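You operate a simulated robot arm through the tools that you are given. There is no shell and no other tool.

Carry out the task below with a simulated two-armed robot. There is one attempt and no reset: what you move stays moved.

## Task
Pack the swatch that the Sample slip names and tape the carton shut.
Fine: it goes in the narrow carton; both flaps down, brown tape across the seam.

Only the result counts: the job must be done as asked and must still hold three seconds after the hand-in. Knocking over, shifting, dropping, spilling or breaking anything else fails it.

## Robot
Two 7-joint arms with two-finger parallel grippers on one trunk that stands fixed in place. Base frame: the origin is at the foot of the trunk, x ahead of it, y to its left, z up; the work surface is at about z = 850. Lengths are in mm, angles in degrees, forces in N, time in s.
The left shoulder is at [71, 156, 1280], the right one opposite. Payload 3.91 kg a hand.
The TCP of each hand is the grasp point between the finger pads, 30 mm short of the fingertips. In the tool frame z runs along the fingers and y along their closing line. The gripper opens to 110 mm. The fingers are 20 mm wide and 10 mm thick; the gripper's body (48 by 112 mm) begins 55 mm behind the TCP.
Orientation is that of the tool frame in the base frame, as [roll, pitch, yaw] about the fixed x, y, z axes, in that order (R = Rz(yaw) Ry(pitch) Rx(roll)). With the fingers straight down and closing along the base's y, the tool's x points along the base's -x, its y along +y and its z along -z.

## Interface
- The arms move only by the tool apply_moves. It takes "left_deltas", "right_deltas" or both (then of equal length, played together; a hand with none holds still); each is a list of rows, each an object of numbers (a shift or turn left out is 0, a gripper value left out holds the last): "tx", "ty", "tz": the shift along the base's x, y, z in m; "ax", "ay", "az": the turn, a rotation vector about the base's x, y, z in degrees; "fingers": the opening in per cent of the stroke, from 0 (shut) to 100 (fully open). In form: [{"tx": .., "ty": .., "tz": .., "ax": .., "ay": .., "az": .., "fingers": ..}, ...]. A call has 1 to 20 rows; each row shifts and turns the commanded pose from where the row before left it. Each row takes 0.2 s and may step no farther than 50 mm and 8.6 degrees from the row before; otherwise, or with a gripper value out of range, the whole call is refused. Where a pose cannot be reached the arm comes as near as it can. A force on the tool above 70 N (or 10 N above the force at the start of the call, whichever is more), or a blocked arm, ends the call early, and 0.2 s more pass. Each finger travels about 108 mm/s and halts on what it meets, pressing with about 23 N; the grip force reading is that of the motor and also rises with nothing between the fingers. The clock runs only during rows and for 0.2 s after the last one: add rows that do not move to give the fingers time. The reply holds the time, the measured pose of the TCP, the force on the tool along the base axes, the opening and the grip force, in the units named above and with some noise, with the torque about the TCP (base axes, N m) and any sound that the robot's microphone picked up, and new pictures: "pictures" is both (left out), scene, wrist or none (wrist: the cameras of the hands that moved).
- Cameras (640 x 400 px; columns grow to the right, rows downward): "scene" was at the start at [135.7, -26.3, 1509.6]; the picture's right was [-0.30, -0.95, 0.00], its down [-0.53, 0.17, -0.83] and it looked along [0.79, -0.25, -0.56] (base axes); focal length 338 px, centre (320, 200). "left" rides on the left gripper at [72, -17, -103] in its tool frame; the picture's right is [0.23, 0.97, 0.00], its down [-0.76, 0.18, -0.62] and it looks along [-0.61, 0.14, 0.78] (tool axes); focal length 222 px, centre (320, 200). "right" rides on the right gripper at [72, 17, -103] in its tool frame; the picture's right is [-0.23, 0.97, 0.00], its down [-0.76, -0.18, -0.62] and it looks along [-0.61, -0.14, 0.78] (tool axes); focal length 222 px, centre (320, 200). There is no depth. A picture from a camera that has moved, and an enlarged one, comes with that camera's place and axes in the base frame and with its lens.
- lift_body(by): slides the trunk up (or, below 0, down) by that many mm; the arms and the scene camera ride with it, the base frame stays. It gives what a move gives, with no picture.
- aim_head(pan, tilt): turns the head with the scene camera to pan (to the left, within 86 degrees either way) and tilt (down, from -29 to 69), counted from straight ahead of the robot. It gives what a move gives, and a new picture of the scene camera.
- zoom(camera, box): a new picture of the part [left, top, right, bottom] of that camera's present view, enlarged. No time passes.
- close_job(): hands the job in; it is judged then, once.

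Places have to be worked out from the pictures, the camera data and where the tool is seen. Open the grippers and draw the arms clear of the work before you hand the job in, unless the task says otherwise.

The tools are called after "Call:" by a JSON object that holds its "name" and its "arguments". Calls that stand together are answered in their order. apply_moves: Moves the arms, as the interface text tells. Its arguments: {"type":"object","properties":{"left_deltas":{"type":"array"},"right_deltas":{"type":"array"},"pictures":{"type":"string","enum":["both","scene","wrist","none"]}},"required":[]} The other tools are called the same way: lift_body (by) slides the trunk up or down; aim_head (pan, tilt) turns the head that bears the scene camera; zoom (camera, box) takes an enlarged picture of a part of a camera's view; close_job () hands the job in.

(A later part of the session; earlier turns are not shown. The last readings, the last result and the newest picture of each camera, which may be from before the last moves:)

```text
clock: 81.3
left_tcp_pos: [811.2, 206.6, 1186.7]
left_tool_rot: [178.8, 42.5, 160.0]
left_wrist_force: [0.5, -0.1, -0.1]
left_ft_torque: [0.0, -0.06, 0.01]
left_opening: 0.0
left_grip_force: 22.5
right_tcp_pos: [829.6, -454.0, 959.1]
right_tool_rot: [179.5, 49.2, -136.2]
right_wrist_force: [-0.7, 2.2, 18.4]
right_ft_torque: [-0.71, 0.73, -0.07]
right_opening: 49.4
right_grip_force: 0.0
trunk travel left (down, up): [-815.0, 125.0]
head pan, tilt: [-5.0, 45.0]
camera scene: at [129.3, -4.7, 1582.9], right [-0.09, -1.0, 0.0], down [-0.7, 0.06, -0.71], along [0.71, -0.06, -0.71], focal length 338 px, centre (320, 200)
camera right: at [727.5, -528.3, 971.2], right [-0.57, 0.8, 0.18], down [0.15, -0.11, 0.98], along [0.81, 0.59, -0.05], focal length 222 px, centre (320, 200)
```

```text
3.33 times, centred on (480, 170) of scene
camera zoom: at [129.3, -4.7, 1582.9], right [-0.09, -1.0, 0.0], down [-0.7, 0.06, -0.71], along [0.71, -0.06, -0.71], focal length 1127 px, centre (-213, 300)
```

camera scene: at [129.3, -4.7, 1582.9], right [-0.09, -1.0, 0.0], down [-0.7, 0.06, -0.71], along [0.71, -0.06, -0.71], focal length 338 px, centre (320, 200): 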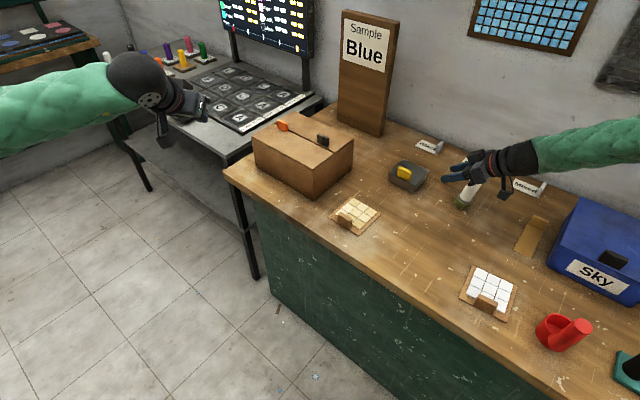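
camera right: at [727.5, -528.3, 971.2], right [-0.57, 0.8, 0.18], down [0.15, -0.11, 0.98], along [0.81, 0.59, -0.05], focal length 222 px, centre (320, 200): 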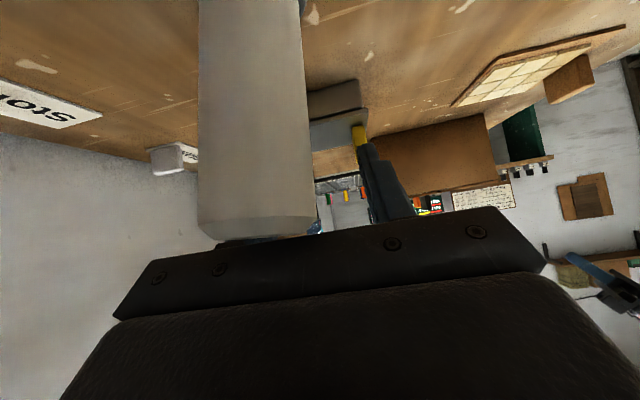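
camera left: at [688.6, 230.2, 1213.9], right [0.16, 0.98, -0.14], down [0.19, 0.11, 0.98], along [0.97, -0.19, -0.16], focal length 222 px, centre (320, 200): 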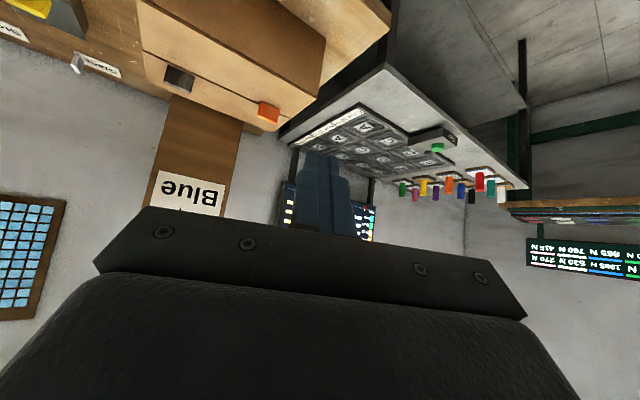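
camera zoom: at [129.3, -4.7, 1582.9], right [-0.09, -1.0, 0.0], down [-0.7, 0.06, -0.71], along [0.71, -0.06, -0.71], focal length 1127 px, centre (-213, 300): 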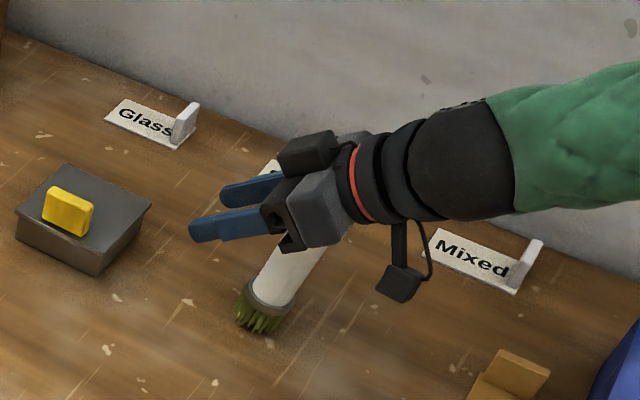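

The brush (about 138 mm tall, at roughly (790,-485)) is under the gripper body, leaning slightly, and the load has dropped to 18 N. I'll keep lifting slowly so it settles back upright.

Call:
{"name": "apply_moves", "arguments": {"right_deltas": [{"tz": 0.004}, {"tz": 0.004}, {}], "pictures": "both"}}

Call:
{"name": "zoom", "arguments": {"camera": "scene", "box": [430, 130, 510, 220]}}

```text
clock: 82.1
left_tcp_pos: [812.7, 204.6, 1186.5]
left_tool_rot: [178.7, 42.3, 159.8]
left_wrist_force: [-0.6, 0.2, -0.1]
left_ft_torque: [-0.01, 0.02, 0.0]
left_opening: 0.2
left_grip_force: 23.2
right_tcp_pos: [833.8, -453.8, 958.4]
right_tool_rot: [179.3, 49.2, -136.2]
right_wrist_force: [-0.8, 0.5, 4.9]
right_ft_torque: [-0.16, 0.16, -0.03]
right_opening: 49.8
right_grip_force: 0.2
right hand out of reach, approached as far as the arm can: row 1, 2
trunk travel left (down, up): [-815.0, 125.0]
head pan, tilt: [-5.0, 45.0]
camera scene: at [131.7, -6.5, 1582.9], right [-0.09, -1.0, 0.0], down [-0.7, 0.06, -0.71], along [0.7, -0.06, -0.71], focal length 338 px, centre (320, 200)
camera right: at [731.3, -527.2, 971.7], right [-0.57, 0.8, 0.18], down [0.15, -0.11, 0.98], along [0.81, 0.59, -0.05], focal length 222 px, centre (320, 200)
```

scene: 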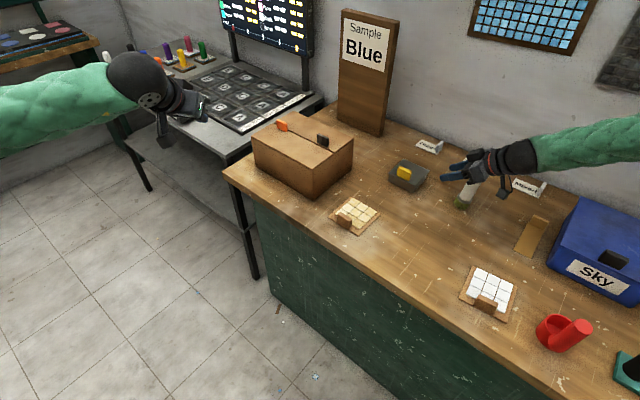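
right: 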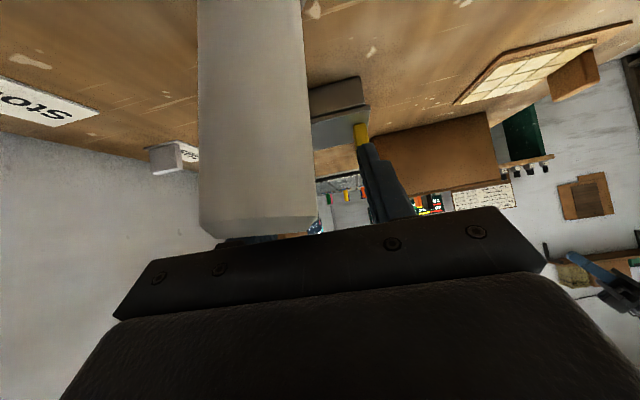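

```text
4.44 times, centred on (470, 175) of scene
camera zoom: at [131.7, -6.5, 1582.9], right [-0.09, -1.0, 0.0], down [-0.7, 0.06, -0.71], along [0.7, -0.06, -0.71], focal length 1502 px, centre (-347, 311)
```

zoom: 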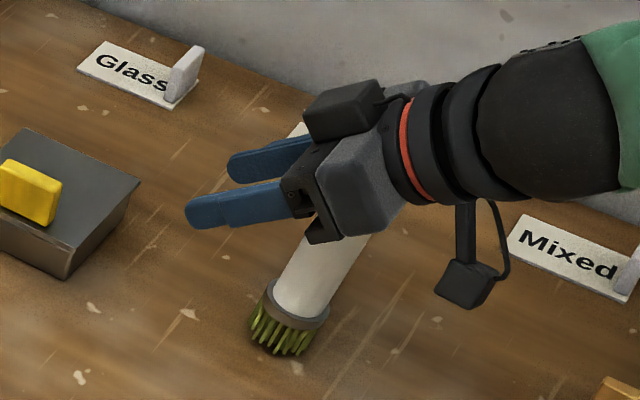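

The arm itself is at its limit going up here, so I'll raise the trunk instead, which lifts the hand straight off the brush.

Call:
{"name": "lift_body", "arguments": {"by": 15}}

Call:
{"name": "zoom", "arguments": {"camera": "scene", "box": [430, 130, 510, 220]}}

Call:
{"name": "zoom", "arguments": {"camera": "right", "box": [120, 0, 440, 260]}}

```text
clock: 82.8
left_tcp_pos: [812.2, 205.2, 1201.5]
left_tool_rot: [178.6, 42.4, 159.8]
left_wrist_force: [-1.1, -0.5, 0.4]
left_ft_torque: [-0.01, 0.0, 0.02]
left_opening: 0.2
left_grip_force: 23.2
right_tcp_pos: [833.3, -453.1, 974.5]
right_tool_rot: [179.3, 49.3, -136.2]
right_wrist_force: [0.2, 0.5, -1.2]
right_ft_torque: [0.0, -0.01, 0.02]
right_opening: 49.4
right_grip_force: 0.0
trunk travel left (down, up): [-830.0, 110.0]
head pan, tilt: [-5.0, 45.0]
```

```text
4.44 times, centred on (470, 175) of scene
camera zoom: at [132.0, -6.6, 1597.9], right [-0.09, -1.0, 0.0], down [-0.7, 0.06, -0.71], along [0.7, -0.06, -0.71], focal length 1502 px, centre (-347, 311)
```

zoom: 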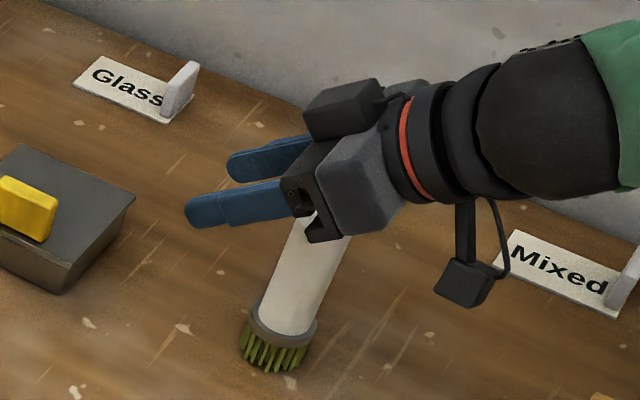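

```text
1.54 times, centred on (280, 130) of right
camera zoom: at [731.8, -527.0, 987.0], right [-0.57, 0.8, 0.18], down [0.15, -0.11, 0.98], along [0.81, 0.59, -0.05], focal length 342 px, centre (382, 308)
```

zoom: 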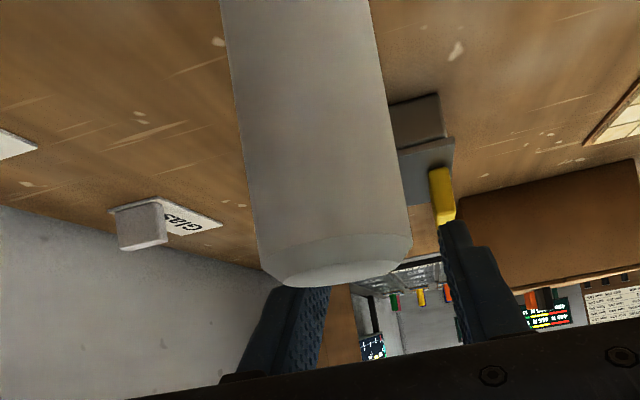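

The brush is standing upright again in its place. I'll raise the trunk further to clear it completely.

Call:
{"name": "lift_body", "arguments": {"by": 100}}

Call:
{"name": "apply_moves", "arguments": {"right_deltas": [{"ax": -5.0, "ay": 5.0}, {"ax": -5.0, "ay": 5.0}, {}], "pictures": "both"}}

```text
clock: 84.1
left_tcp_pos: [815.0, 204.4, 1300.9]
left_tool_rot: [178.7, 42.4, 159.7]
left_wrist_force: [-0.2, 0.4, 0.6]
left_ft_torque: [0.01, 0.01, 0.0]
left_opening: 0.0
left_grip_force: 22.9
right_tcp_pos: [833.6, -453.2, 1073.0]
right_tool_rot: [179.4, 49.2, -136.2]
right_wrist_force: [-0.4, -0.1, 0.9]
right_ft_torque: [-0.02, 0.0, 0.01]
right_opening: 49.4
right_grip_force: 0.1
trunk travel left (down, up): [-930.0, 10.0]
head pan, tilt: [-5.0, 45.0]
```

```text
clock: 84.9
left_tcp_pos: [814.8, 205.4, 1300.8]
left_tool_rot: [178.7, 42.4, 159.8]
left_wrist_force: [-0.6, 1.0, -0.1]
left_ft_torque: [0.01, -0.01, 0.03]
left_opening: 0.2
left_grip_force: 22.4
right_tcp_pos: [834.3, -452.9, 1074.1]
right_tool_rot: [179.4, 49.3, -136.2]
right_wrist_force: [-0.2, 0.3, 0.4]
right_ft_torque: [0.03, -0.01, 0.02]
right_opening: 49.5
right_grip_force: 0.0
right hand out of reach, approached as far as the arm can: row 1, 2
trunk travel left (down, up): [-930.0, 10.0]
head pan, tilt: [-5.0, 45.0]
camera scene: at [132.3, -6.8, 1698.0], right [-0.09, -1.0, 0.0], down [-0.7, 0.06, -0.71], along [0.7, -0.06, -0.71], focal length 338 px, centre (320, 200)
camera right: at [732.2, -527.0, 1087.1], right [-0.57, 0.8, 0.18], down [0.15, -0.11, 0.98], along [0.81, 0.59, -0.05], focal length 222 px, centre (320, 200)
```

scene: 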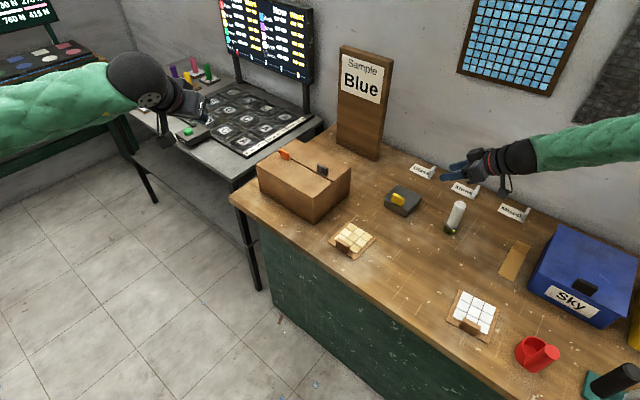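
right: 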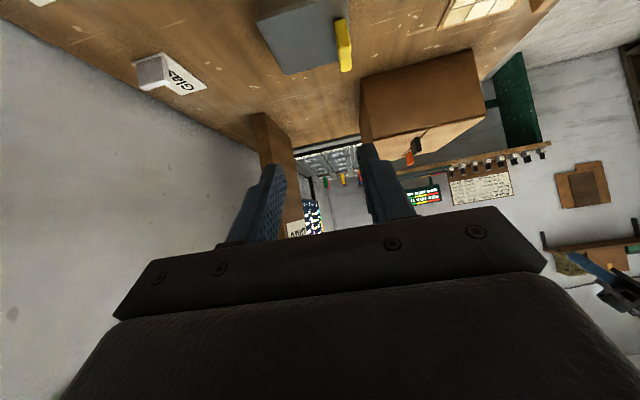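

The brush is fine. The wrist is stuck at a limit in this posture, so I'll go back the way I came (towards the carton's right side) and unwind the tilt there.

Call:
{"name": "apply_moves", "arguments": {"right_deltas": [{"tx": 0.012, "ty": 0.038}, {"tx": 0.012, "ty": 0.038}, {"tx": 0.012, "ty": 0.038}, {"tx": 0.012, "ty": 0.038}, {"tx": 0.012, "ty": 0.038}, {}], "pictures": "none"}}

```text
clock: 86.3
left_tcp_pos: [813.7, 204.2, 1302.1]
left_tool_rot: [178.6, 42.4, 159.8]
left_wrist_force: [0.6, 0.2, -0.1]
left_ft_torque: [0.01, 0.01, 0.0]
left_opening: 0.0
left_grip_force: 22.7
right_tcp_pos: [894.0, -264.8, 1075.6]
right_tool_rot: [179.4, 49.3, -136.3]
right_wrist_force: [0.5, 0.2, -0.2]
right_ft_torque: [-0.04, 0.0, 0.02]
right_opening: 49.6
right_grip_force: 0.0
trunk travel left (down, up): [-930.0, 10.0]
head pan, tilt: [-5.0, 45.0]
```

Moving back works freely. Now I'll try reducing the tilt here in small steps.

Call:
{"name": "apply_moves", "arguments": {"right_deltas": [{"ax": -3.5, "ay": 3.5}, {"ax": -3.5, "ay": 3.5}, {"ax": -3.5, "ay": 3.5}, {}], "pictures": "none"}}

```text
clock: 87.3
left_tcp_pos: [814.5, 207.2, 1300.3]
left_tool_rot: [178.7, 42.5, 159.8]
left_wrist_force: [-0.3, -1.0, -0.1]
left_ft_torque: [0.01, 0.05, -0.02]
left_opening: 0.0
left_grip_force: 23.2
right_tcp_pos: [893.7, -256.4, 1064.9]
right_tool_rot: [179.4, 43.1, -136.1]
right_wrist_force: [0.2, -0.5, 1.3]
right_ft_torque: [-0.03, 0.0, 0.01]
right_opening: 49.3
right_grip_force: 0.1
right hand out of reach, approached as far as the arm can: row 2, 3
trunk travel left (down, up): [-930.0, 10.0]
head pan, tilt: [-5.0, 45.0]
```

The tilt came down to 43° before hitting a limit. I'll look at the right arm's posture to understand which way it is bent.

Call:
{"name": "aim_head", "arguments": {"pan": -45, "tilt": 25}}

```text
clock: 88.3
left_tcp_pos: [814.3, 204.9, 1301.4]
left_tool_rot: [178.7, 42.4, 159.8]
left_wrist_force: [-0.3, -0.8, -0.5]
left_ft_torque: [0.0, -0.03, -0.02]
left_opening: 0.1
left_grip_force: 23.0
right_tcp_pos: [893.9, -258.6, 1065.4]
right_tool_rot: [179.3, 43.2, -136.2]
right_wrist_force: [-0.4, 0.0, 0.0]
right_ft_torque: [-0.03, 0.02, -0.03]
right_opening: 49.6
right_grip_force: 0.1
trunk travel left (down, up): [-930.0, 10.0]
head pan, tilt: [-45.0, 25.0]
camera scene: at [116.6, -64.5, 1728.5], right [-0.71, -0.71, 0.0], down [-0.3, 0.3, -0.91], along [0.64, -0.64, -0.42], focal length 338 px, centre (320, 200)
```

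scene: 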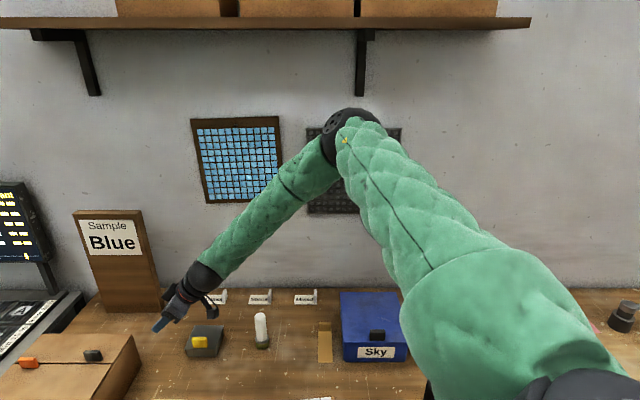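

The elbow is high with the forearm sloping down to the left. I'll unwind by turning the hand back to point straight ahead (as it did freely before) and then bring it upright.

Call:
{"name": "apply_moves", "arguments": {"right_deltas": [{"az": -7.3}, {"az": -7.3}, {"az": -7.3}, {"az": -7.3}, {"az": -7.3}, {"az": -7.3}, {}], "pictures": "none"}}

```text
clock: 90.0
left_tcp_pos: [811.5, 206.0, 1301.5]
left_tool_rot: [178.7, 42.3, 159.8]
left_wrist_force: [0.0, -0.1, -0.1]
left_ft_torque: [-0.03, 0.02, 0.01]
left_opening: 0.1
left_grip_force: 23.0
right_tcp_pos: [893.0, -258.2, 1065.8]
right_tool_rot: [179.4, 43.0, -180.0]
right_wrist_force: [-0.7, 0.3, 0.2]
right_ft_torque: [-0.01, 0.01, -0.01]
right_opening: 49.7
right_grip_force: 0.1
trunk travel left (down, up): [-930.0, 10.0]
head pan, tilt: [-45.0, 25.0]
```

That worked. Now bring the hand upright.

Call:
{"name": "apply_moves", "arguments": {"right_deltas": [{"ay": 7.2, "tz": 0.005}, {"ay": 7.2, "tz": 0.005}, {"ay": 7.2}, {"ay": 7.2}, {"ay": 7.2}, {"ay": 7.0}, {}], "pictures": "none"}}

```text
clock: 91.5
left_tcp_pos: [813.7, 205.2, 1301.8]
left_tool_rot: [178.7, 42.4, 159.8]
left_wrist_force: [0.5, -0.3, -0.7]
left_ft_torque: [-0.02, -0.04, 0.03]
left_opening: 0.0
left_grip_force: 23.2
right_tcp_pos: [893.5, -259.7, 1075.5]
right_tool_rot: [179.4, 0.0, -179.9]
right_wrist_force: [-0.2, 0.2, -0.2]
right_ft_torque: [-0.02, -0.01, -0.01]
right_opening: 49.3
right_grip_force: 0.1
trunk travel left (down, up): [-930.0, 10.0]
head pan, tilt: [-45.0, 25.0]
```

The hand is vertical again. I'll move it over towards the tape at this height, in two stages.

Call:
{"name": "apply_moves", "arguments": {"right_deltas": [{"tx": -0.0173, "ty": -0.0376}, {"tx": -0.0173, "ty": -0.0376}, {"tx": -0.0173, "ty": -0.0376}, {"tx": -0.0173, "ty": -0.0376}, {"tx": -0.0173, "ty": -0.0376}, {"tx": -0.0173, "ty": -0.0376}, {}], "pictures": "none"}}

```text
clock: 93.2
left_tcp_pos: [814.6, 205.2, 1300.9]
left_tool_rot: [178.7, 42.4, 159.8]
left_wrist_force: [0.7, 0.2, -0.4]
left_ft_torque: [0.0, 0.0, -0.02]
left_opening: 0.0
left_grip_force: 23.0
right_tcp_pos: [790.5, -484.7, 1074.0]
right_tool_rot: [179.5, 0.0, -180.0]
right_wrist_force: [-0.3, -0.1, 0.0]
right_ft_torque: [0.0, 0.0, -0.06]
right_opening: 49.4
right_grip_force: 0.1
trunk travel left (down, up): [-930.0, 10.0]
head pan, tilt: [-45.0, 25.0]
```

Going well. I'll finish the move to above the tape tab and turn the hand 45° so the fingers close across the tab.

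Call:
{"name": "apply_moves", "arguments": {"right_deltas": [{"tx": -0.0175, "ty": -0.0379}, {"tx": -0.0175, "ty": -0.0379}, {"tx": -0.0175, "ty": -0.0379}, {"tx": -0.0175, "ty": -0.0379}, {"tx": -0.0175, "ty": -0.0379}, {"az": 7.5}, {"az": 7.5}, {"az": 7.5}, {"az": 7.5}, {"az": 7.5}, {"az": 7.5}, {}], "pictures": "both"}}

```text
clock: 95.8
left_tcp_pos: [813.2, 205.6, 1300.6]
left_tool_rot: [178.7, 42.5, 159.9]
left_wrist_force: [-0.4, 0.3, 0.5]
left_ft_torque: [-0.01, -0.01, 0.03]
left_opening: 0.3
left_grip_force: 22.8
right_tcp_pos: [706.3, -665.7, 1080.0]
right_tool_rot: [179.9, 0.3, -174.0]
right_wrist_force: [0.7, 0.1, 0.3]
right_ft_torque: [-0.01, 0.01, 0.02]
right_opening: 49.6
right_grip_force: 0.0
right hand out of reach, approached as far as the arm can: row 6, 7, 8, 9, 10, 11
trunk travel left (down, up): [-930.0, 10.0]
head pan, tilt: [-45.0, 25.0]
camera scene: at [116.7, -64.6, 1728.5], right [-0.71, -0.71, 0.0], down [-0.3, 0.3, -0.91], along [0.64, -0.64, -0.42], focal length 338 px, centre (320, 200)
camera right: at [632.2, -654.8, 1183.7], right [0.12, 0.99, 0.0], down [0.77, -0.1, 0.63], along [0.62, -0.08, -0.78], focal length 222 px, centre (320, 200)
```

scene: 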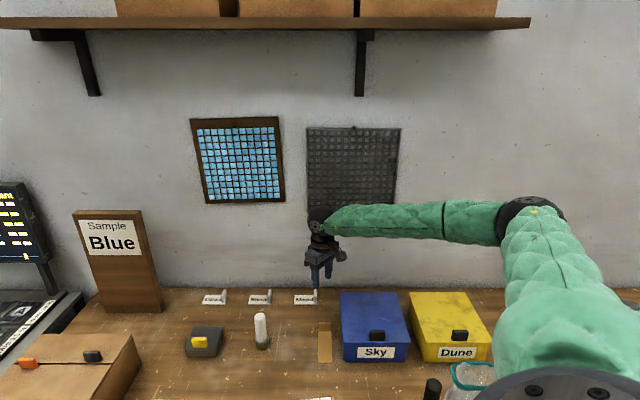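
right: 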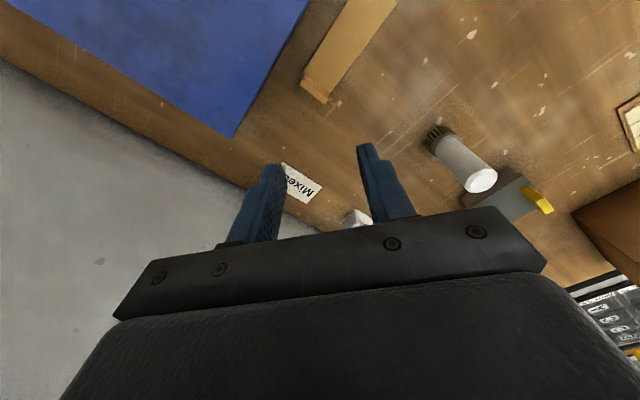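

At the tape the wrist can't turn further that way. Turning the other way (135° clockwise) gives the same finger line with the camera on the other side, and the tape then ends up with its tab towards the front of the carton, which is easier to reach. I'll turn the hand that way.

Call:
{"name": "apply_moves", "arguments": {"right_deltas": [{"az": -8.3}, {"az": -8.3}, {"az": -8.3}, {"az": -8.3}, {"az": -8.3}, {"az": -8.3}, {"az": -8.3}, {"az": -8.3}, {"az": -8.3}, {"az": -8.3}, {"az": -8.3}, {"az": -8.3}, {"az": -8.3}, {"az": -8.3}, {"az": -8.3}, {"az": -8.3}, {"az": -8.2}, {}], "pictures": "both"}}

```text
clock: 99.5
left_tcp_pos: [814.6, 206.1, 1301.0]
left_tool_rot: [178.7, 42.4, 159.8]
left_wrist_force: [0.0, -0.5, 0.7]
left_ft_torque: [-0.03, 0.02, 0.0]
left_opening: 0.2
left_grip_force: 22.9
right_tcp_pos: [706.1, -663.9, 1083.0]
right_tool_rot: [-179.9, 0.3, 44.9]
right_wrist_force: [0.1, -0.1, 0.4]
right_ft_torque: [-0.02, -0.04, 0.01]
right_opening: 49.5
right_grip_force: 0.1
trunk travel left (down, up): [-930.0, 10.0]
head pan, tilt: [-45.0, 25.0]
camera scene: at [116.3, -64.9, 1728.6], right [-0.71, -0.71, 0.0], down [-0.3, 0.3, -0.91], along [0.64, -0.64, -0.42], focal length 338 px, centre (320, 200)
camera right: at [769.3, -623.4, 1185.9], right [0.53, -0.85, 0.0], down [-0.66, -0.41, 0.63], along [-0.53, -0.33, -0.78], focal length 222 px, centre (320, 200)
```

scene: 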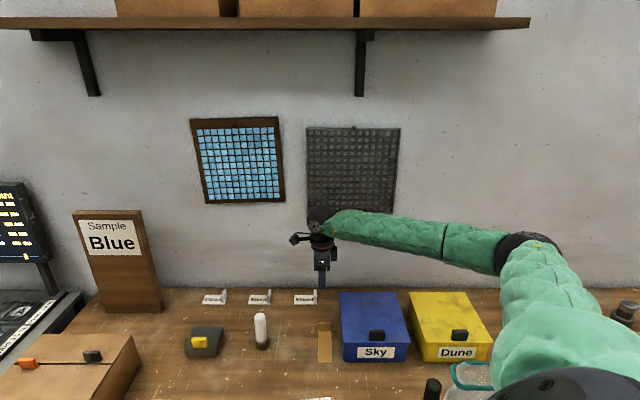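
right: 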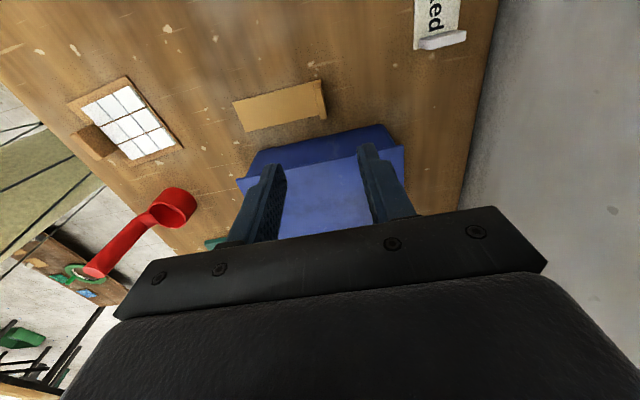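

The hand is now turned as wanted. I'll zoom on the tape in the wrist camera to fix its tab.

Call:
{"name": "zoom", "arguments": {"camera": "right", "box": [210, 60, 370, 150]}}

Call:
{"name": "zoom", "arguments": {"camera": "scene", "box": [290, 300, 350, 370]}}

```text
4.00 times, centred on (290, 105) of right
camera zoom: at [769.3, -623.4, 1185.9], right [0.53, -0.85, 0.0], down [-0.66, -0.41, 0.63], along [-0.53, -0.33, -0.78], focal length 888 px, centre (440, 580)
```

zoom: 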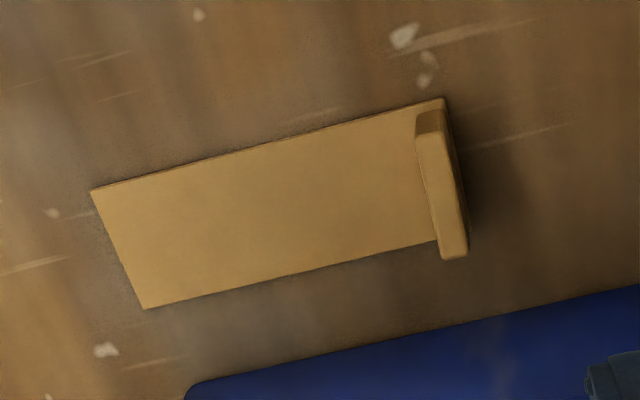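

```text
5.71 times, centred on (320, 335) of scene
camera zoom: at [116.3, -64.9, 1728.6], right [-0.71, -0.71, 0.0], down [-0.3, 0.3, -0.91], along [0.64, -0.64, -0.42], focal length 1932 px, centre (320, -571)
```

zoom: 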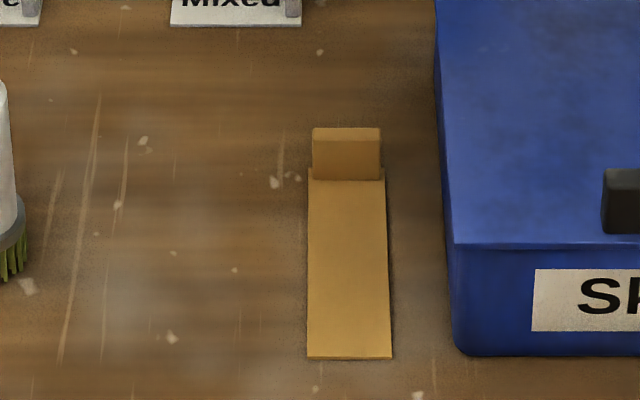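

The tape is 129 × 45 mm with its tab centred near (701,-668). I'll test tilting the hand 25° towards the Sky box side (hand body on the free side) at this height.

Call:
{"name": "apply_moves", "arguments": {"right_deltas": [{"ax": -4.42, "ay": 4.42}, {"ax": -4.42, "ay": 4.42}, {"ax": -4.42, "ay": 4.42}, {"ax": -4.42, "ay": 4.42}, {}], "pictures": "wrist"}}

```text
clock: 100.8
left_tcp_pos: [813.5, 205.3, 1301.3]
left_tool_rot: [178.5, 42.3, 159.7]
left_wrist_force: [0.1, 0.4, 0.4]
left_ft_torque: [0.0, 0.01, 0.0]
left_opening: 0.0
left_grip_force: 23.3
right_tcp_pos: [705.2, -664.9, 1082.5]
right_tool_rot: [179.9, 25.4, 45.1]
right_wrist_force: [0.3, -0.3, -0.5]
right_ft_torque: [-0.03, 0.0, 0.02]
right_opening: 49.4
right_grip_force: 0.2
trunk travel left (down, up): [-930.0, 10.0]
head pan, tilt: [-45.0, 25.0]
camera right: at [794.8, -597.6, 1145.2], right [0.54, -0.83, 0.1], down [-0.42, -0.17, 0.89], along [-0.72, -0.53, -0.45], focal length 222 px, centre (320, 200)
```

right: 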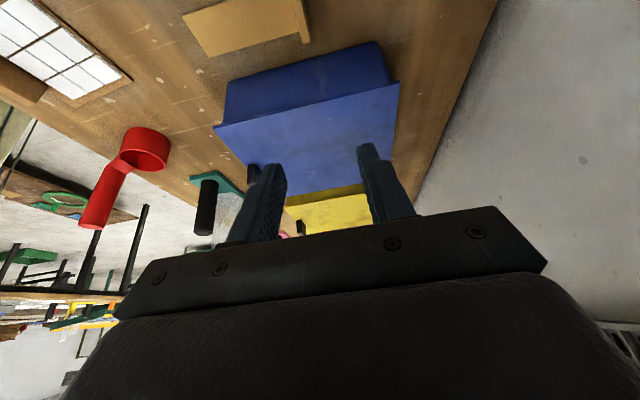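

A 25° tilt works here, and the TCP is already over the tab. I'll lower the trunk 140 mm, which brings the fingers down to just above the tab.

Call:
{"name": "lift_body", "arguments": {"by": -140}}

Call:
{"name": "aim_head", "arguments": {"pan": -40, "tilt": 40}}

Call:
{"name": "zoom", "arguments": {"camera": "right", "box": [140, 0, 460, 200]}}

```text
clock: 102.4
left_tcp_pos: [813.0, 205.4, 1161.6]
left_tool_rot: [178.7, 42.3, 159.7]
left_wrist_force: [0.2, 0.3, 0.2]
left_ft_torque: [0.02, -0.05, 0.0]
left_opening: 0.1
left_grip_force: 23.0
right_tcp_pos: [705.7, -665.1, 942.9]
right_tool_rot: [179.9, 25.2, 45.0]
right_wrist_force: [0.2, 0.4, 0.5]
right_ft_torque: [0.0, 0.01, -0.03]
right_opening: 49.6
right_grip_force: 0.0
trunk travel left (down, up): [-790.0, 150.0]
head pan, tilt: [-45.0, 25.0]
```

```text
clock: 103.2
left_tcp_pos: [813.5, 204.6, 1161.9]
left_tool_rot: [178.7, 42.4, 159.8]
left_wrist_force: [-0.3, -0.6, -0.5]
left_ft_torque: [-0.01, 0.0, 0.03]
left_opening: 0.0
left_grip_force: 22.9
right_tcp_pos: [706.2, -665.5, 943.4]
right_tool_rot: [179.9, 25.4, 44.9]
right_wrist_force: [-0.5, 0.9, -0.7]
right_ft_torque: [0.01, -0.01, 0.0]
right_opening: 49.5
right_grip_force: 0.1
trunk travel left (down, up): [-790.0, 150.0]
head pan, tilt: [-40.0, 40.0]
camera scene: at [116.4, -54.4, 1565.3], right [-0.64, -0.77, 0.0], down [-0.49, 0.41, -0.77], along [0.59, -0.49, -0.64], focal length 338 px, centre (320, 200)
```

scene: 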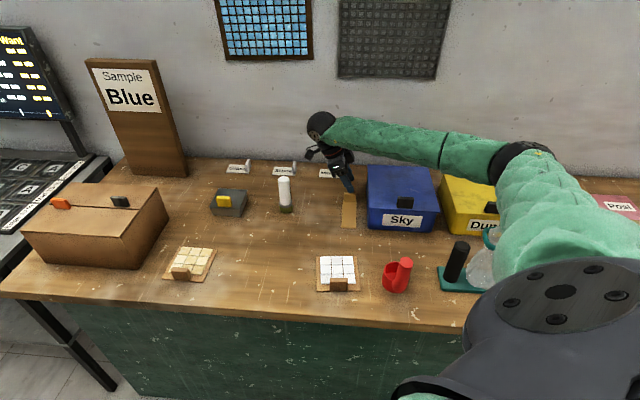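

```text
2.00 times, centred on (300, 100) of right
camera zoom: at [795.0, -597.5, 1005.1], right [0.54, -0.83, 0.1], down [-0.42, -0.17, 0.89], along [-0.72, -0.53, -0.45], focal length 444 px, centre (360, 400)
```

zoom: 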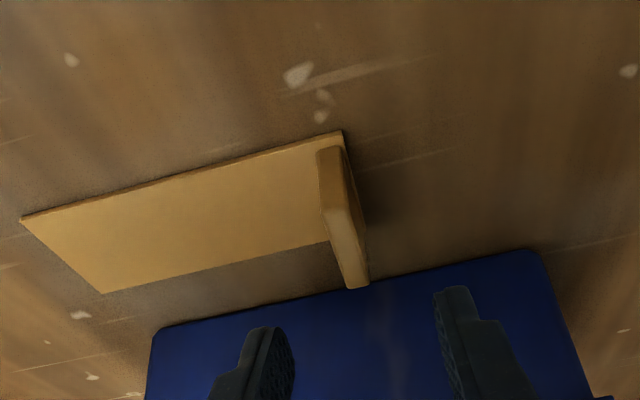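

The tab is well between the fingers (a 2–3 mm shift needed). I'll correct that and go down to z≈888 without closing.

Call:
{"name": "apply_moves", "arguments": {"right_deltas": [{"tx": -0.003, "tz": -0.02}, {"tz": -0.02}, {"tz": -0.015}, {}], "pictures": "both"}}

Call:
{"name": "zoom", "arguments": {"camera": "right", "box": [160, 20, 480, 220]}}

Call:
{"name": "zoom", "arguments": {"camera": "scene", "box": [300, 120, 400, 240]}}

```text
clock: 104.2
left_tcp_pos: [814.4, 206.0, 1161.6]
left_tool_rot: [178.6, 42.4, 159.8]
left_wrist_force: [-0.7, 0.6, 0.2]
left_ft_torque: [0.0, -0.02, 0.01]
left_opening: 0.1
left_grip_force: 22.9
right_tcp_pos: [701.8, -664.2, 886.9]
right_tool_rot: [179.8, 25.4, 45.0]
right_wrist_force: [-0.8, 0.4, 0.0]
right_ft_torque: [-0.01, -0.03, 0.03]
right_opening: 49.8
right_grip_force: 0.1
trunk travel left (down, up): [-790.0, 150.0]
head pan, tilt: [-40.0, 40.0]
camera scene: at [116.1, -54.3, 1565.3], right [-0.64, -0.77, 0.0], down [-0.49, 0.41, -0.77], along [0.59, -0.49, -0.64], focal length 338 px, centre (320, 200)
camera right: at [792.0, -597.1, 949.6], right [0.54, -0.83, 0.1], down [-0.42, -0.17, 0.89], along [-0.72, -0.53, -0.45], focal length 222 px, centre (320, 200)
```

scene: 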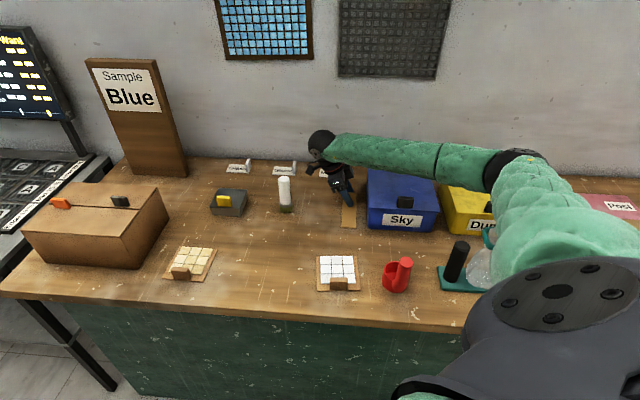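
right: 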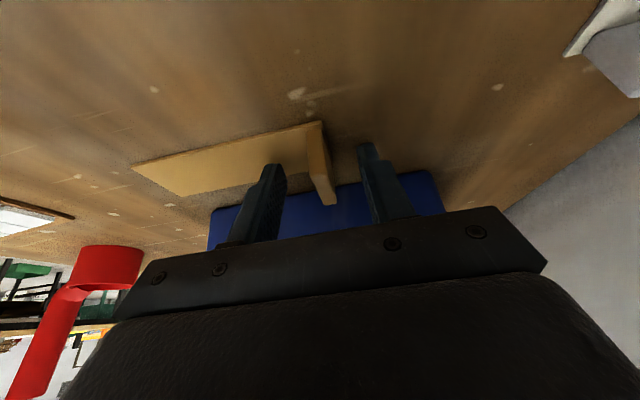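

```text
2.00 times, centred on (320, 120) of right
camera zoom: at [792.0, -597.1, 949.6], right [0.54, -0.83, 0.1], down [-0.42, -0.17, 0.89], along [-0.72, -0.53, -0.45], focal length 444 px, centre (320, 360)
```

zoom: 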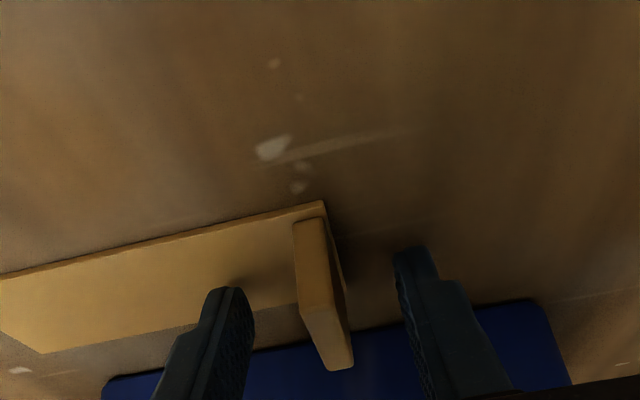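

```text
3.33 times, centred on (350, 180) of scene
camera zoom: at [116.1, -54.3, 1565.3], right [-0.64, -0.77, 0.0], down [-0.49, 0.41, -0.77], along [0.59, -0.49, -0.64], focal length 1127 px, centre (220, 267)
```

zoom: 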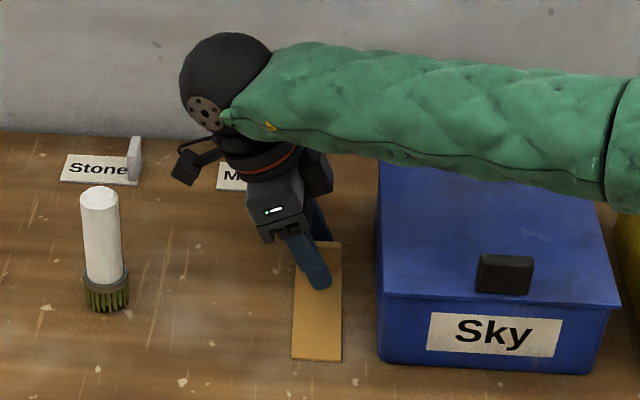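

The fingers straddle the tab with no contact force. Closing now.

Call:
{"name": "apply_moves", "arguments": {"right_deltas": [{"fingers": 25}, {"fingers": 12}, {"fingers": 0}, {}, {}], "pictures": "wrist"}}

Call:
{"name": "zoom", "arguments": {"camera": "right", "box": [160, 20, 480, 220]}}

```text
clock: 105.4
left_tcp_pos: [813.1, 206.2, 1160.8]
left_tool_rot: [178.7, 42.4, 159.8]
left_wrist_force: [0.2, -0.5, 0.0]
left_ft_torque: [0.02, -0.02, 0.01]
left_opening: 0.0
left_grip_force: 23.0
right_tcp_pos: [702.6, -664.7, 887.8]
right_tool_rot: [179.9, 25.2, 45.0]
right_wrist_force: [0.7, 0.6, 0.8]
right_ft_torque: [0.02, -0.01, 0.01]
right_opening: 9.0
right_grip_force: 23.6
trunk travel left (down, up): [-790.0, 150.0]
head pan, tilt: [-40.0, 40.0]
camera right: at [792.1, -597.1, 949.6], right [0.54, -0.83, 0.1], down [-0.42, -0.17, 0.89], along [-0.72, -0.53, -0.45], focal length 222 px, centre (320, 200)
```

right: 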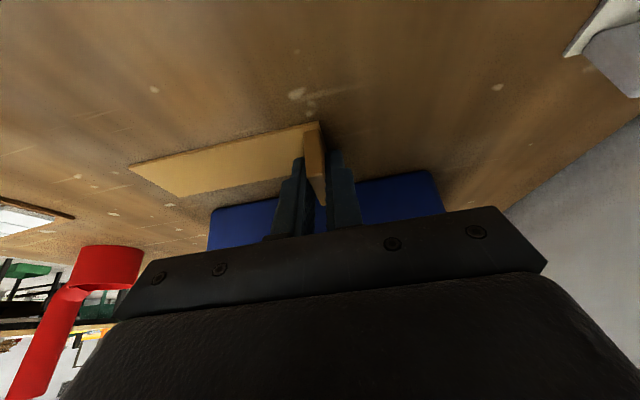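

```text
2.00 times, centred on (320, 120) of right
camera zoom: at [792.1, -597.1, 949.6], right [0.54, -0.83, 0.1], down [-0.42, -0.17, 0.89], along [-0.72, -0.53, -0.45], focal length 444 px, centre (320, 360)
```

zoom: 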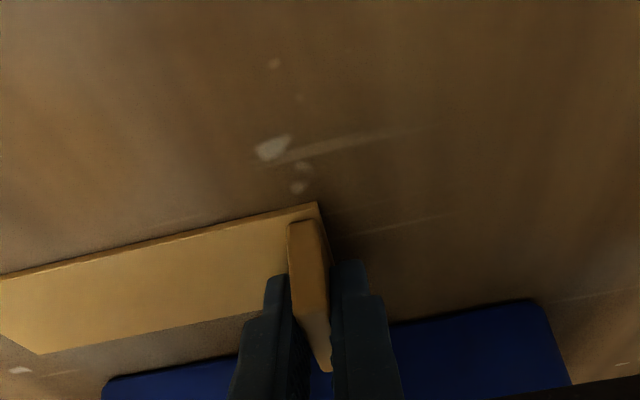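

Gripped (9 mm opening, 23.6 N). I'll lift it gently, straight up.

Call:
{"name": "apply_moves", "arguments": {"right_deltas": [{"tz": 0.008}, {"tz": 0.015}, {"tz": 0.03}, {"tz": 0.035}, {"tz": 0.035}, {"tz": 0.035}, {"tz": 0.035}, {}], "pictures": "both"}}

Call:
{"name": "zoom", "arguments": {"camera": "scene", "box": [280, 40, 420, 240]}}

```text
clock: 107.2
left_tcp_pos: [814.1, 205.4, 1160.2]
left_tool_rot: [178.7, 42.3, 159.7]
left_wrist_force: [0.3, 0.2, -0.4]
left_ft_torque: [-0.05, -0.01, -0.02]
left_opening: 0.1
left_grip_force: 22.8
right_tcp_pos: [703.1, -665.6, 1079.9]
right_tool_rot: [179.9, 25.3, 44.9]
right_wrist_force: [-1.1, 0.1, 0.3]
right_ft_torque: [0.01, -0.01, 0.02]
right_opening: 9.0
right_grip_force: 23.2
trunk travel left (down, up): [-790.0, 150.0]
head pan, tilt: [-40.0, 40.0]
camera scene: at [116.6, -54.7, 1565.2], right [-0.64, -0.77, 0.0], down [-0.49, 0.41, -0.77], along [0.59, -0.49, -0.64], focal length 338 px, centre (320, 200)
camera right: at [792.2, -598.2, 1142.3], right [0.54, -0.83, 0.1], down [-0.42, -0.17, 0.89], along [-0.72, -0.53, -0.45], focal length 222 px, centre (320, 200)
```

scene: 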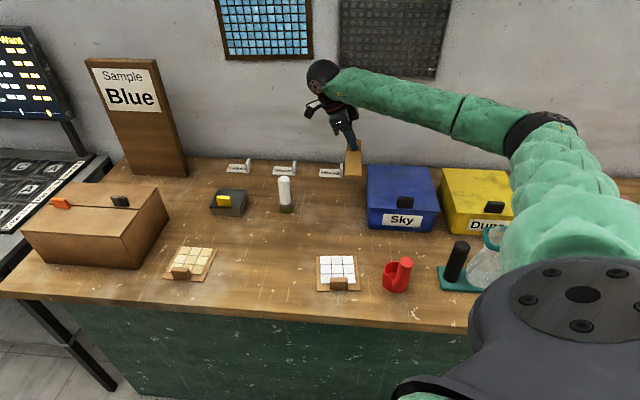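
right: 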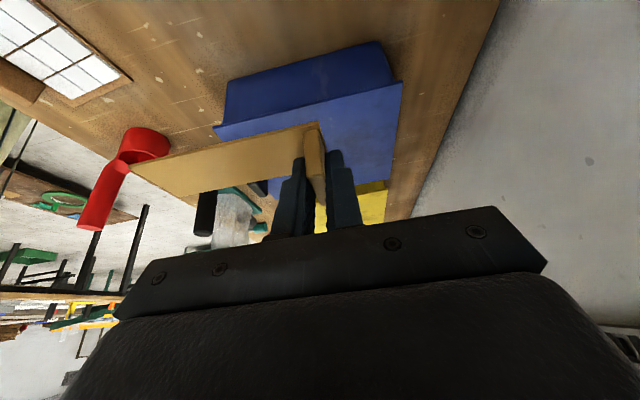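

```text
2.00 times, centred on (350, 140) of scene
camera zoom: at [116.6, -54.7, 1565.2], right [-0.64, -0.77, 0.0], down [-0.49, 0.41, -0.77], along [0.59, -0.49, -0.64], focal length 676 px, centre (260, 320)
```

zoom: 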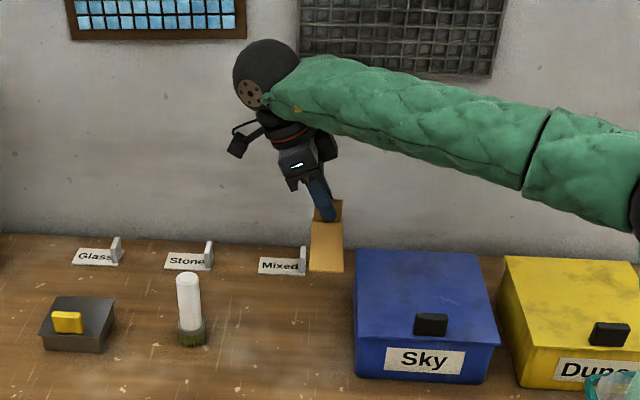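

The tape is held level. I'll turn the hand back counter-clockwise in place (tape swings over the Sky box, well above it), first half.

Call:
{"name": "apply_moves", "arguments": {"right_deltas": [{"az": 7.5, "tx": -0.004, "ty": 0.01}, {"az": 7.5, "tx": -0.004, "ty": 0.01}, {"az": 7.5, "tx": -0.004, "ty": 0.01}, {"az": 7.5, "tx": -0.004, "ty": 0.01}, {"az": 7.5, "tx": -0.004, "ty": 0.01}, {"az": 7.5, "tx": -0.004, "ty": 0.01}, {"az": 7.5, "tx": -0.004, "ty": 0.01}, {"az": 7.5, "tx": -0.004, "ty": 0.01}, {"az": 7.5, "tx": -0.004, "ty": 0.01}, {}], "pictures": "scene"}}

```text
clock: 109.4
left_tcp_pos: [814.0, 205.6, 1160.8]
left_tool_rot: [178.7, 42.4, 159.8]
left_wrist_force: [-0.1, -0.6, -0.5]
left_ft_torque: [0.03, -0.02, 0.01]
left_opening: 0.1
left_grip_force: 22.9
right_tcp_pos: [667.6, -573.5, 1080.0]
right_tool_rot: [180.0, 25.3, 112.5]
right_wrist_force: [0.0, -0.5, -0.6]
right_ft_torque: [0.01, 0.0, 0.0]
right_opening: 8.9
right_grip_force: 22.7
trunk travel left (down, up): [-790.0, 150.0]
head pan, tilt: [-40.0, 40.0]
camera scene: at [116.7, -54.4, 1565.2], right [-0.64, -0.77, 0.0], down [-0.49, 0.41, -0.77], along [0.59, -0.49, -0.64], focal length 338 px, centre (320, 200)
```

scene: 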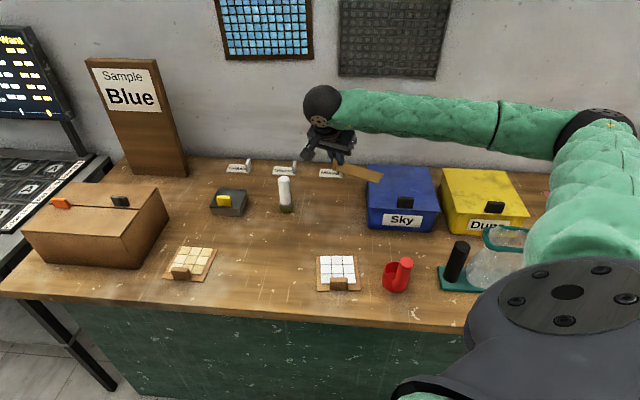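

No limit hit. Second half of the turn, moving back towards the bench's front middle.

Call:
{"name": "apply_moves", "arguments": {"right_deltas": [{"az": 7.5, "tx": -0.004, "ty": 0.015, "tz": 0.005}, {"az": 7.5, "tx": -0.004, "ty": 0.015, "tz": 0.005}, {"az": 7.5, "tx": -0.004, "ty": 0.015, "tz": 0.005}, {"az": 7.5, "tx": -0.004, "ty": 0.015, "tz": 0.005}, {"az": 7.5, "tx": -0.004, "ty": 0.015, "tz": 0.005}, {"az": 7.5, "tx": -0.004, "ty": 0.015, "tz": 0.005}, {"az": 7.5, "tx": -0.004, "ty": 0.015, "tz": 0.005}, {"az": 7.5, "tx": -0.004, "ty": 0.015, "tz": 0.005}, {"az": 7.5, "tx": -0.004, "ty": 0.015, "tz": 0.005}, {}], "pictures": "scene"}}

```text
clock: 111.6
left_tcp_pos: [813.0, 205.3, 1161.3]
left_tool_rot: [178.7, 42.4, 159.8]
left_wrist_force: [0.1, 0.1, -0.4]
left_ft_torque: [-0.02, -0.03, -0.03]
left_opening: 0.0
left_grip_force: 22.7
right_tcp_pos: [631.0, -439.6, 1125.0]
right_tool_rot: [179.9, 25.3, -179.9]
right_wrist_force: [0.5, -0.5, 0.7]
right_ft_torque: [0.03, 0.02, -0.01]
right_opening: 8.9
right_grip_force: 22.4
trunk travel left (down, up): [-790.0, 150.0]
head pan, tilt: [-40.0, 40.0]
camera scene: at [116.3, -54.5, 1565.2], right [-0.64, -0.77, 0.0], down [-0.49, 0.41, -0.77], along [0.59, -0.49, -0.64], focal length 338 px, centre (320, 200)
```

scene: 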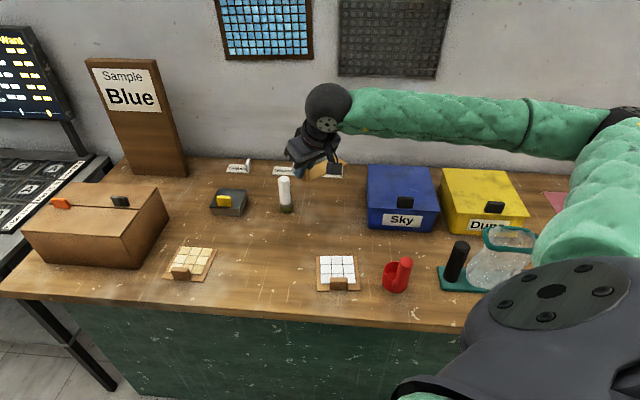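

Good. I'll lower the trunk to its starting height, then swing to the same corridor I used with the swatch, turning to the carton's direction.

Call:
{"name": "lift_body", "arguments": {"by": -65}}

Call:
{"name": "apply_moves", "arguments": {"right_deltas": [{"tz": 0.03, "ty": 0.01}, {"tz": 0.03, "ty": 0.02}, {"tz": 0.02, "ty": 0.02, "az": 6}, {"ty": 0.02, "az": 6.5}, {"ty": 0.02, "az": 6.5}, {"ty": 0.02, "az": 6.5}, {"ty": 0.02, "az": 6.5}, {"ty": 0.02, "az": 6.5}, {"ty": 0.01, "az": 6.5}, {}], "pictures": "both"}}

```text
clock: 112.6
left_tcp_pos: [813.6, 205.5, 1096.7]
left_tool_rot: [178.7, 42.4, 159.8]
left_wrist_force: [-0.3, -0.4, -0.3]
left_ft_torque: [0.01, 0.0, -0.01]
left_opening: 0.0
left_grip_force: 23.1
right_tcp_pos: [631.5, -439.0, 1059.4]
right_tool_rot: [179.9, 25.2, -179.9]
right_wrist_force: [0.7, 0.7, 0.4]
right_ft_torque: [0.02, 0.0, 0.01]
right_opening: 8.8
right_grip_force: 23.8
trunk travel left (down, up): [-725.0, 215.0]
head pan, tilt: [-40.0, 40.0]
```

```text
clock: 114.8
left_tcp_pos: [813.7, 205.3, 1097.0]
left_tool_rot: [178.6, 42.4, 159.8]
left_wrist_force: [0.5, 0.6, -0.7]
left_ft_torque: [0.01, 0.02, -0.01]
left_opening: 0.0
left_grip_force: 23.2
right_tcp_pos: [631.7, -279.7, 1139.6]
right_tool_rot: [179.9, 25.3, -134.9]
right_wrist_force: [0.3, -0.2, 0.1]
right_ft_torque: [-0.03, -0.03, 0.01]
right_opening: 8.7
right_grip_force: 23.2
trunk travel left (down, up): [-725.0, 215.0]
head pan, tilt: [-40.0, 40.0]
camera scene: at [116.1, -54.3, 1500.3], right [-0.64, -0.77, 0.0], down [-0.49, 0.41, -0.77], along [0.59, -0.49, -0.64], focal length 338 px, centre (320, 200)
camera right: at [541.0, -343.8, 1202.5], right [-0.55, 0.83, 0.1], down [0.43, 0.17, 0.89], along [0.72, 0.53, -0.45], focal length 222 px, centre (320, 200)
```

scene: 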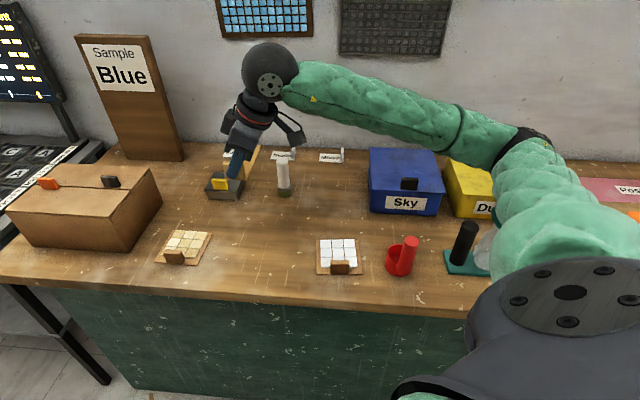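
right: 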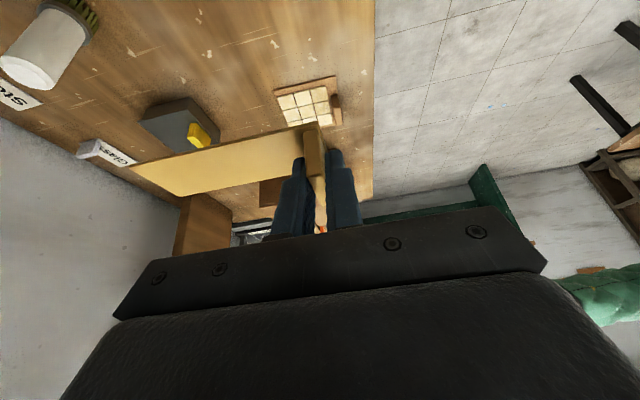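

The tape is now oriented as wanted, extending away across the carton direction, with the hand in the easy corridor. I'll carry it over the carton at a safe height to just short of the target.

Call:
{"name": "apply_moves", "arguments": {"right_deltas": [{"tx": 0.03, "ty": 0.0245, "tz": -0.003}, {"tx": 0.03, "ty": 0.0245, "tz": -0.003}, {"tx": 0.03, "ty": 0.0245, "tz": -0.003}, {"tx": 0.03, "ty": 0.0245, "tz": -0.003}, {"tx": 0.03, "ty": 0.0245, "tz": -0.003}, {"tx": 0.03, "ty": 0.0245, "tz": -0.003}, {"tx": 0.03, "ty": 0.0245, "tz": -0.003}, {"tx": 0.03, "ty": 0.0245, "tz": -0.005}, {"tx": 0.03, "ty": 0.0245, "tz": -0.005}, {"tx": 0.03, "ty": 0.0245, "tz": -0.005}, {}], "pictures": "wrist"}}

Call:
{"name": "aim_head", "arguments": {"pan": -5, "tilt": 45}}

Call:
{"name": "zoom", "arguments": {"camera": "scene", "box": [210, 20, 400, 190]}}

```text
clock: 117.2
left_tcp_pos: [813.0, 205.0, 1096.5]
left_tool_rot: [178.7, 42.4, 159.8]
left_wrist_force: [0.7, 0.7, -0.1]
left_ft_torque: [0.0, -0.03, 0.01]
left_opening: 0.0
left_grip_force: 23.9
right_tcp_pos: [931.1, -34.8, 1104.7]
right_tool_rot: [179.8, 25.5, -135.0]
right_wrist_force: [-0.1, -0.8, -0.7]
right_ft_torque: [0.0, -0.01, 0.02]
right_opening: 9.0
right_grip_force: 22.7
trunk travel left (down, up): [-725.0, 215.0]
head pan, tilt: [-40.0, 40.0]
camera right: at [840.8, -99.5, 1166.7], right [-0.54, 0.83, 0.1], down [0.42, 0.17, 0.89], along [0.72, 0.53, -0.45], focal length 222 px, centre (320, 200)
```

right: 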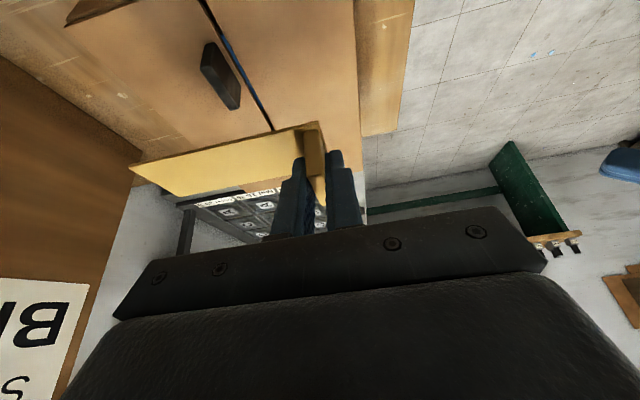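

```text
clock: 118.2
left_tcp_pos: [813.9, 205.4, 1096.6]
left_tool_rot: [178.7, 42.4, 159.8]
left_wrist_force: [0.4, -0.5, 0.0]
left_ft_torque: [0.02, -0.02, -0.04]
left_opening: 0.1
left_grip_force: 23.3
right_tcp_pos: [930.2, -34.2, 1103.7]
right_tool_rot: [179.8, 25.3, -135.0]
right_wrist_force: [-0.2, 0.4, -0.4]
right_ft_torque: [0.0, 0.01, 0.0]
right_opening: 9.1
right_grip_force: 23.2
trunk travel left (down, up): [-725.0, 215.0]
head pan, tilt: [-5.0, 45.0]
camera scene: at [132.2, -6.8, 1493.0], right [-0.09, -1.0, 0.0], down [-0.7, 0.06, -0.71], along [0.7, -0.06, -0.71], focal length 338 px, centre (320, 200)
```

scene: 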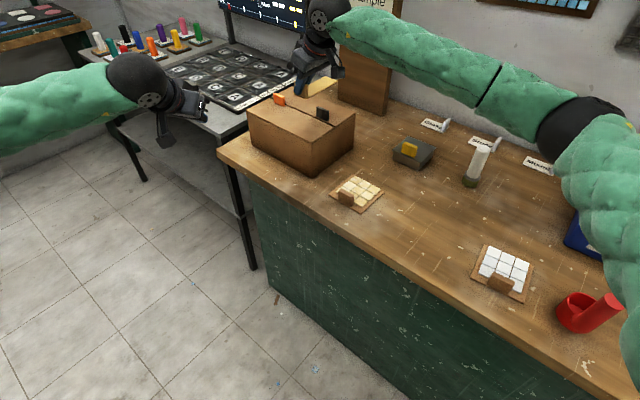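

```text
2.35 times, centred on (305, 105) of scene
camera zoom: at [132.2, -6.8, 1493.0], right [-0.09, -1.0, 0.0], down [-0.7, 0.06, -0.71], along [0.7, -0.06, -0.71], focal length 796 px, centre (355, 424)
```

zoom: 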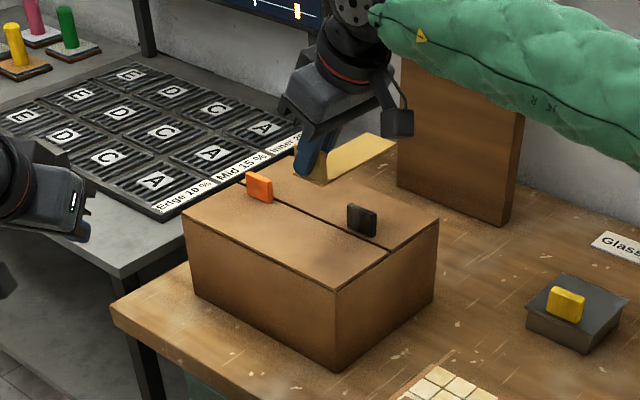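

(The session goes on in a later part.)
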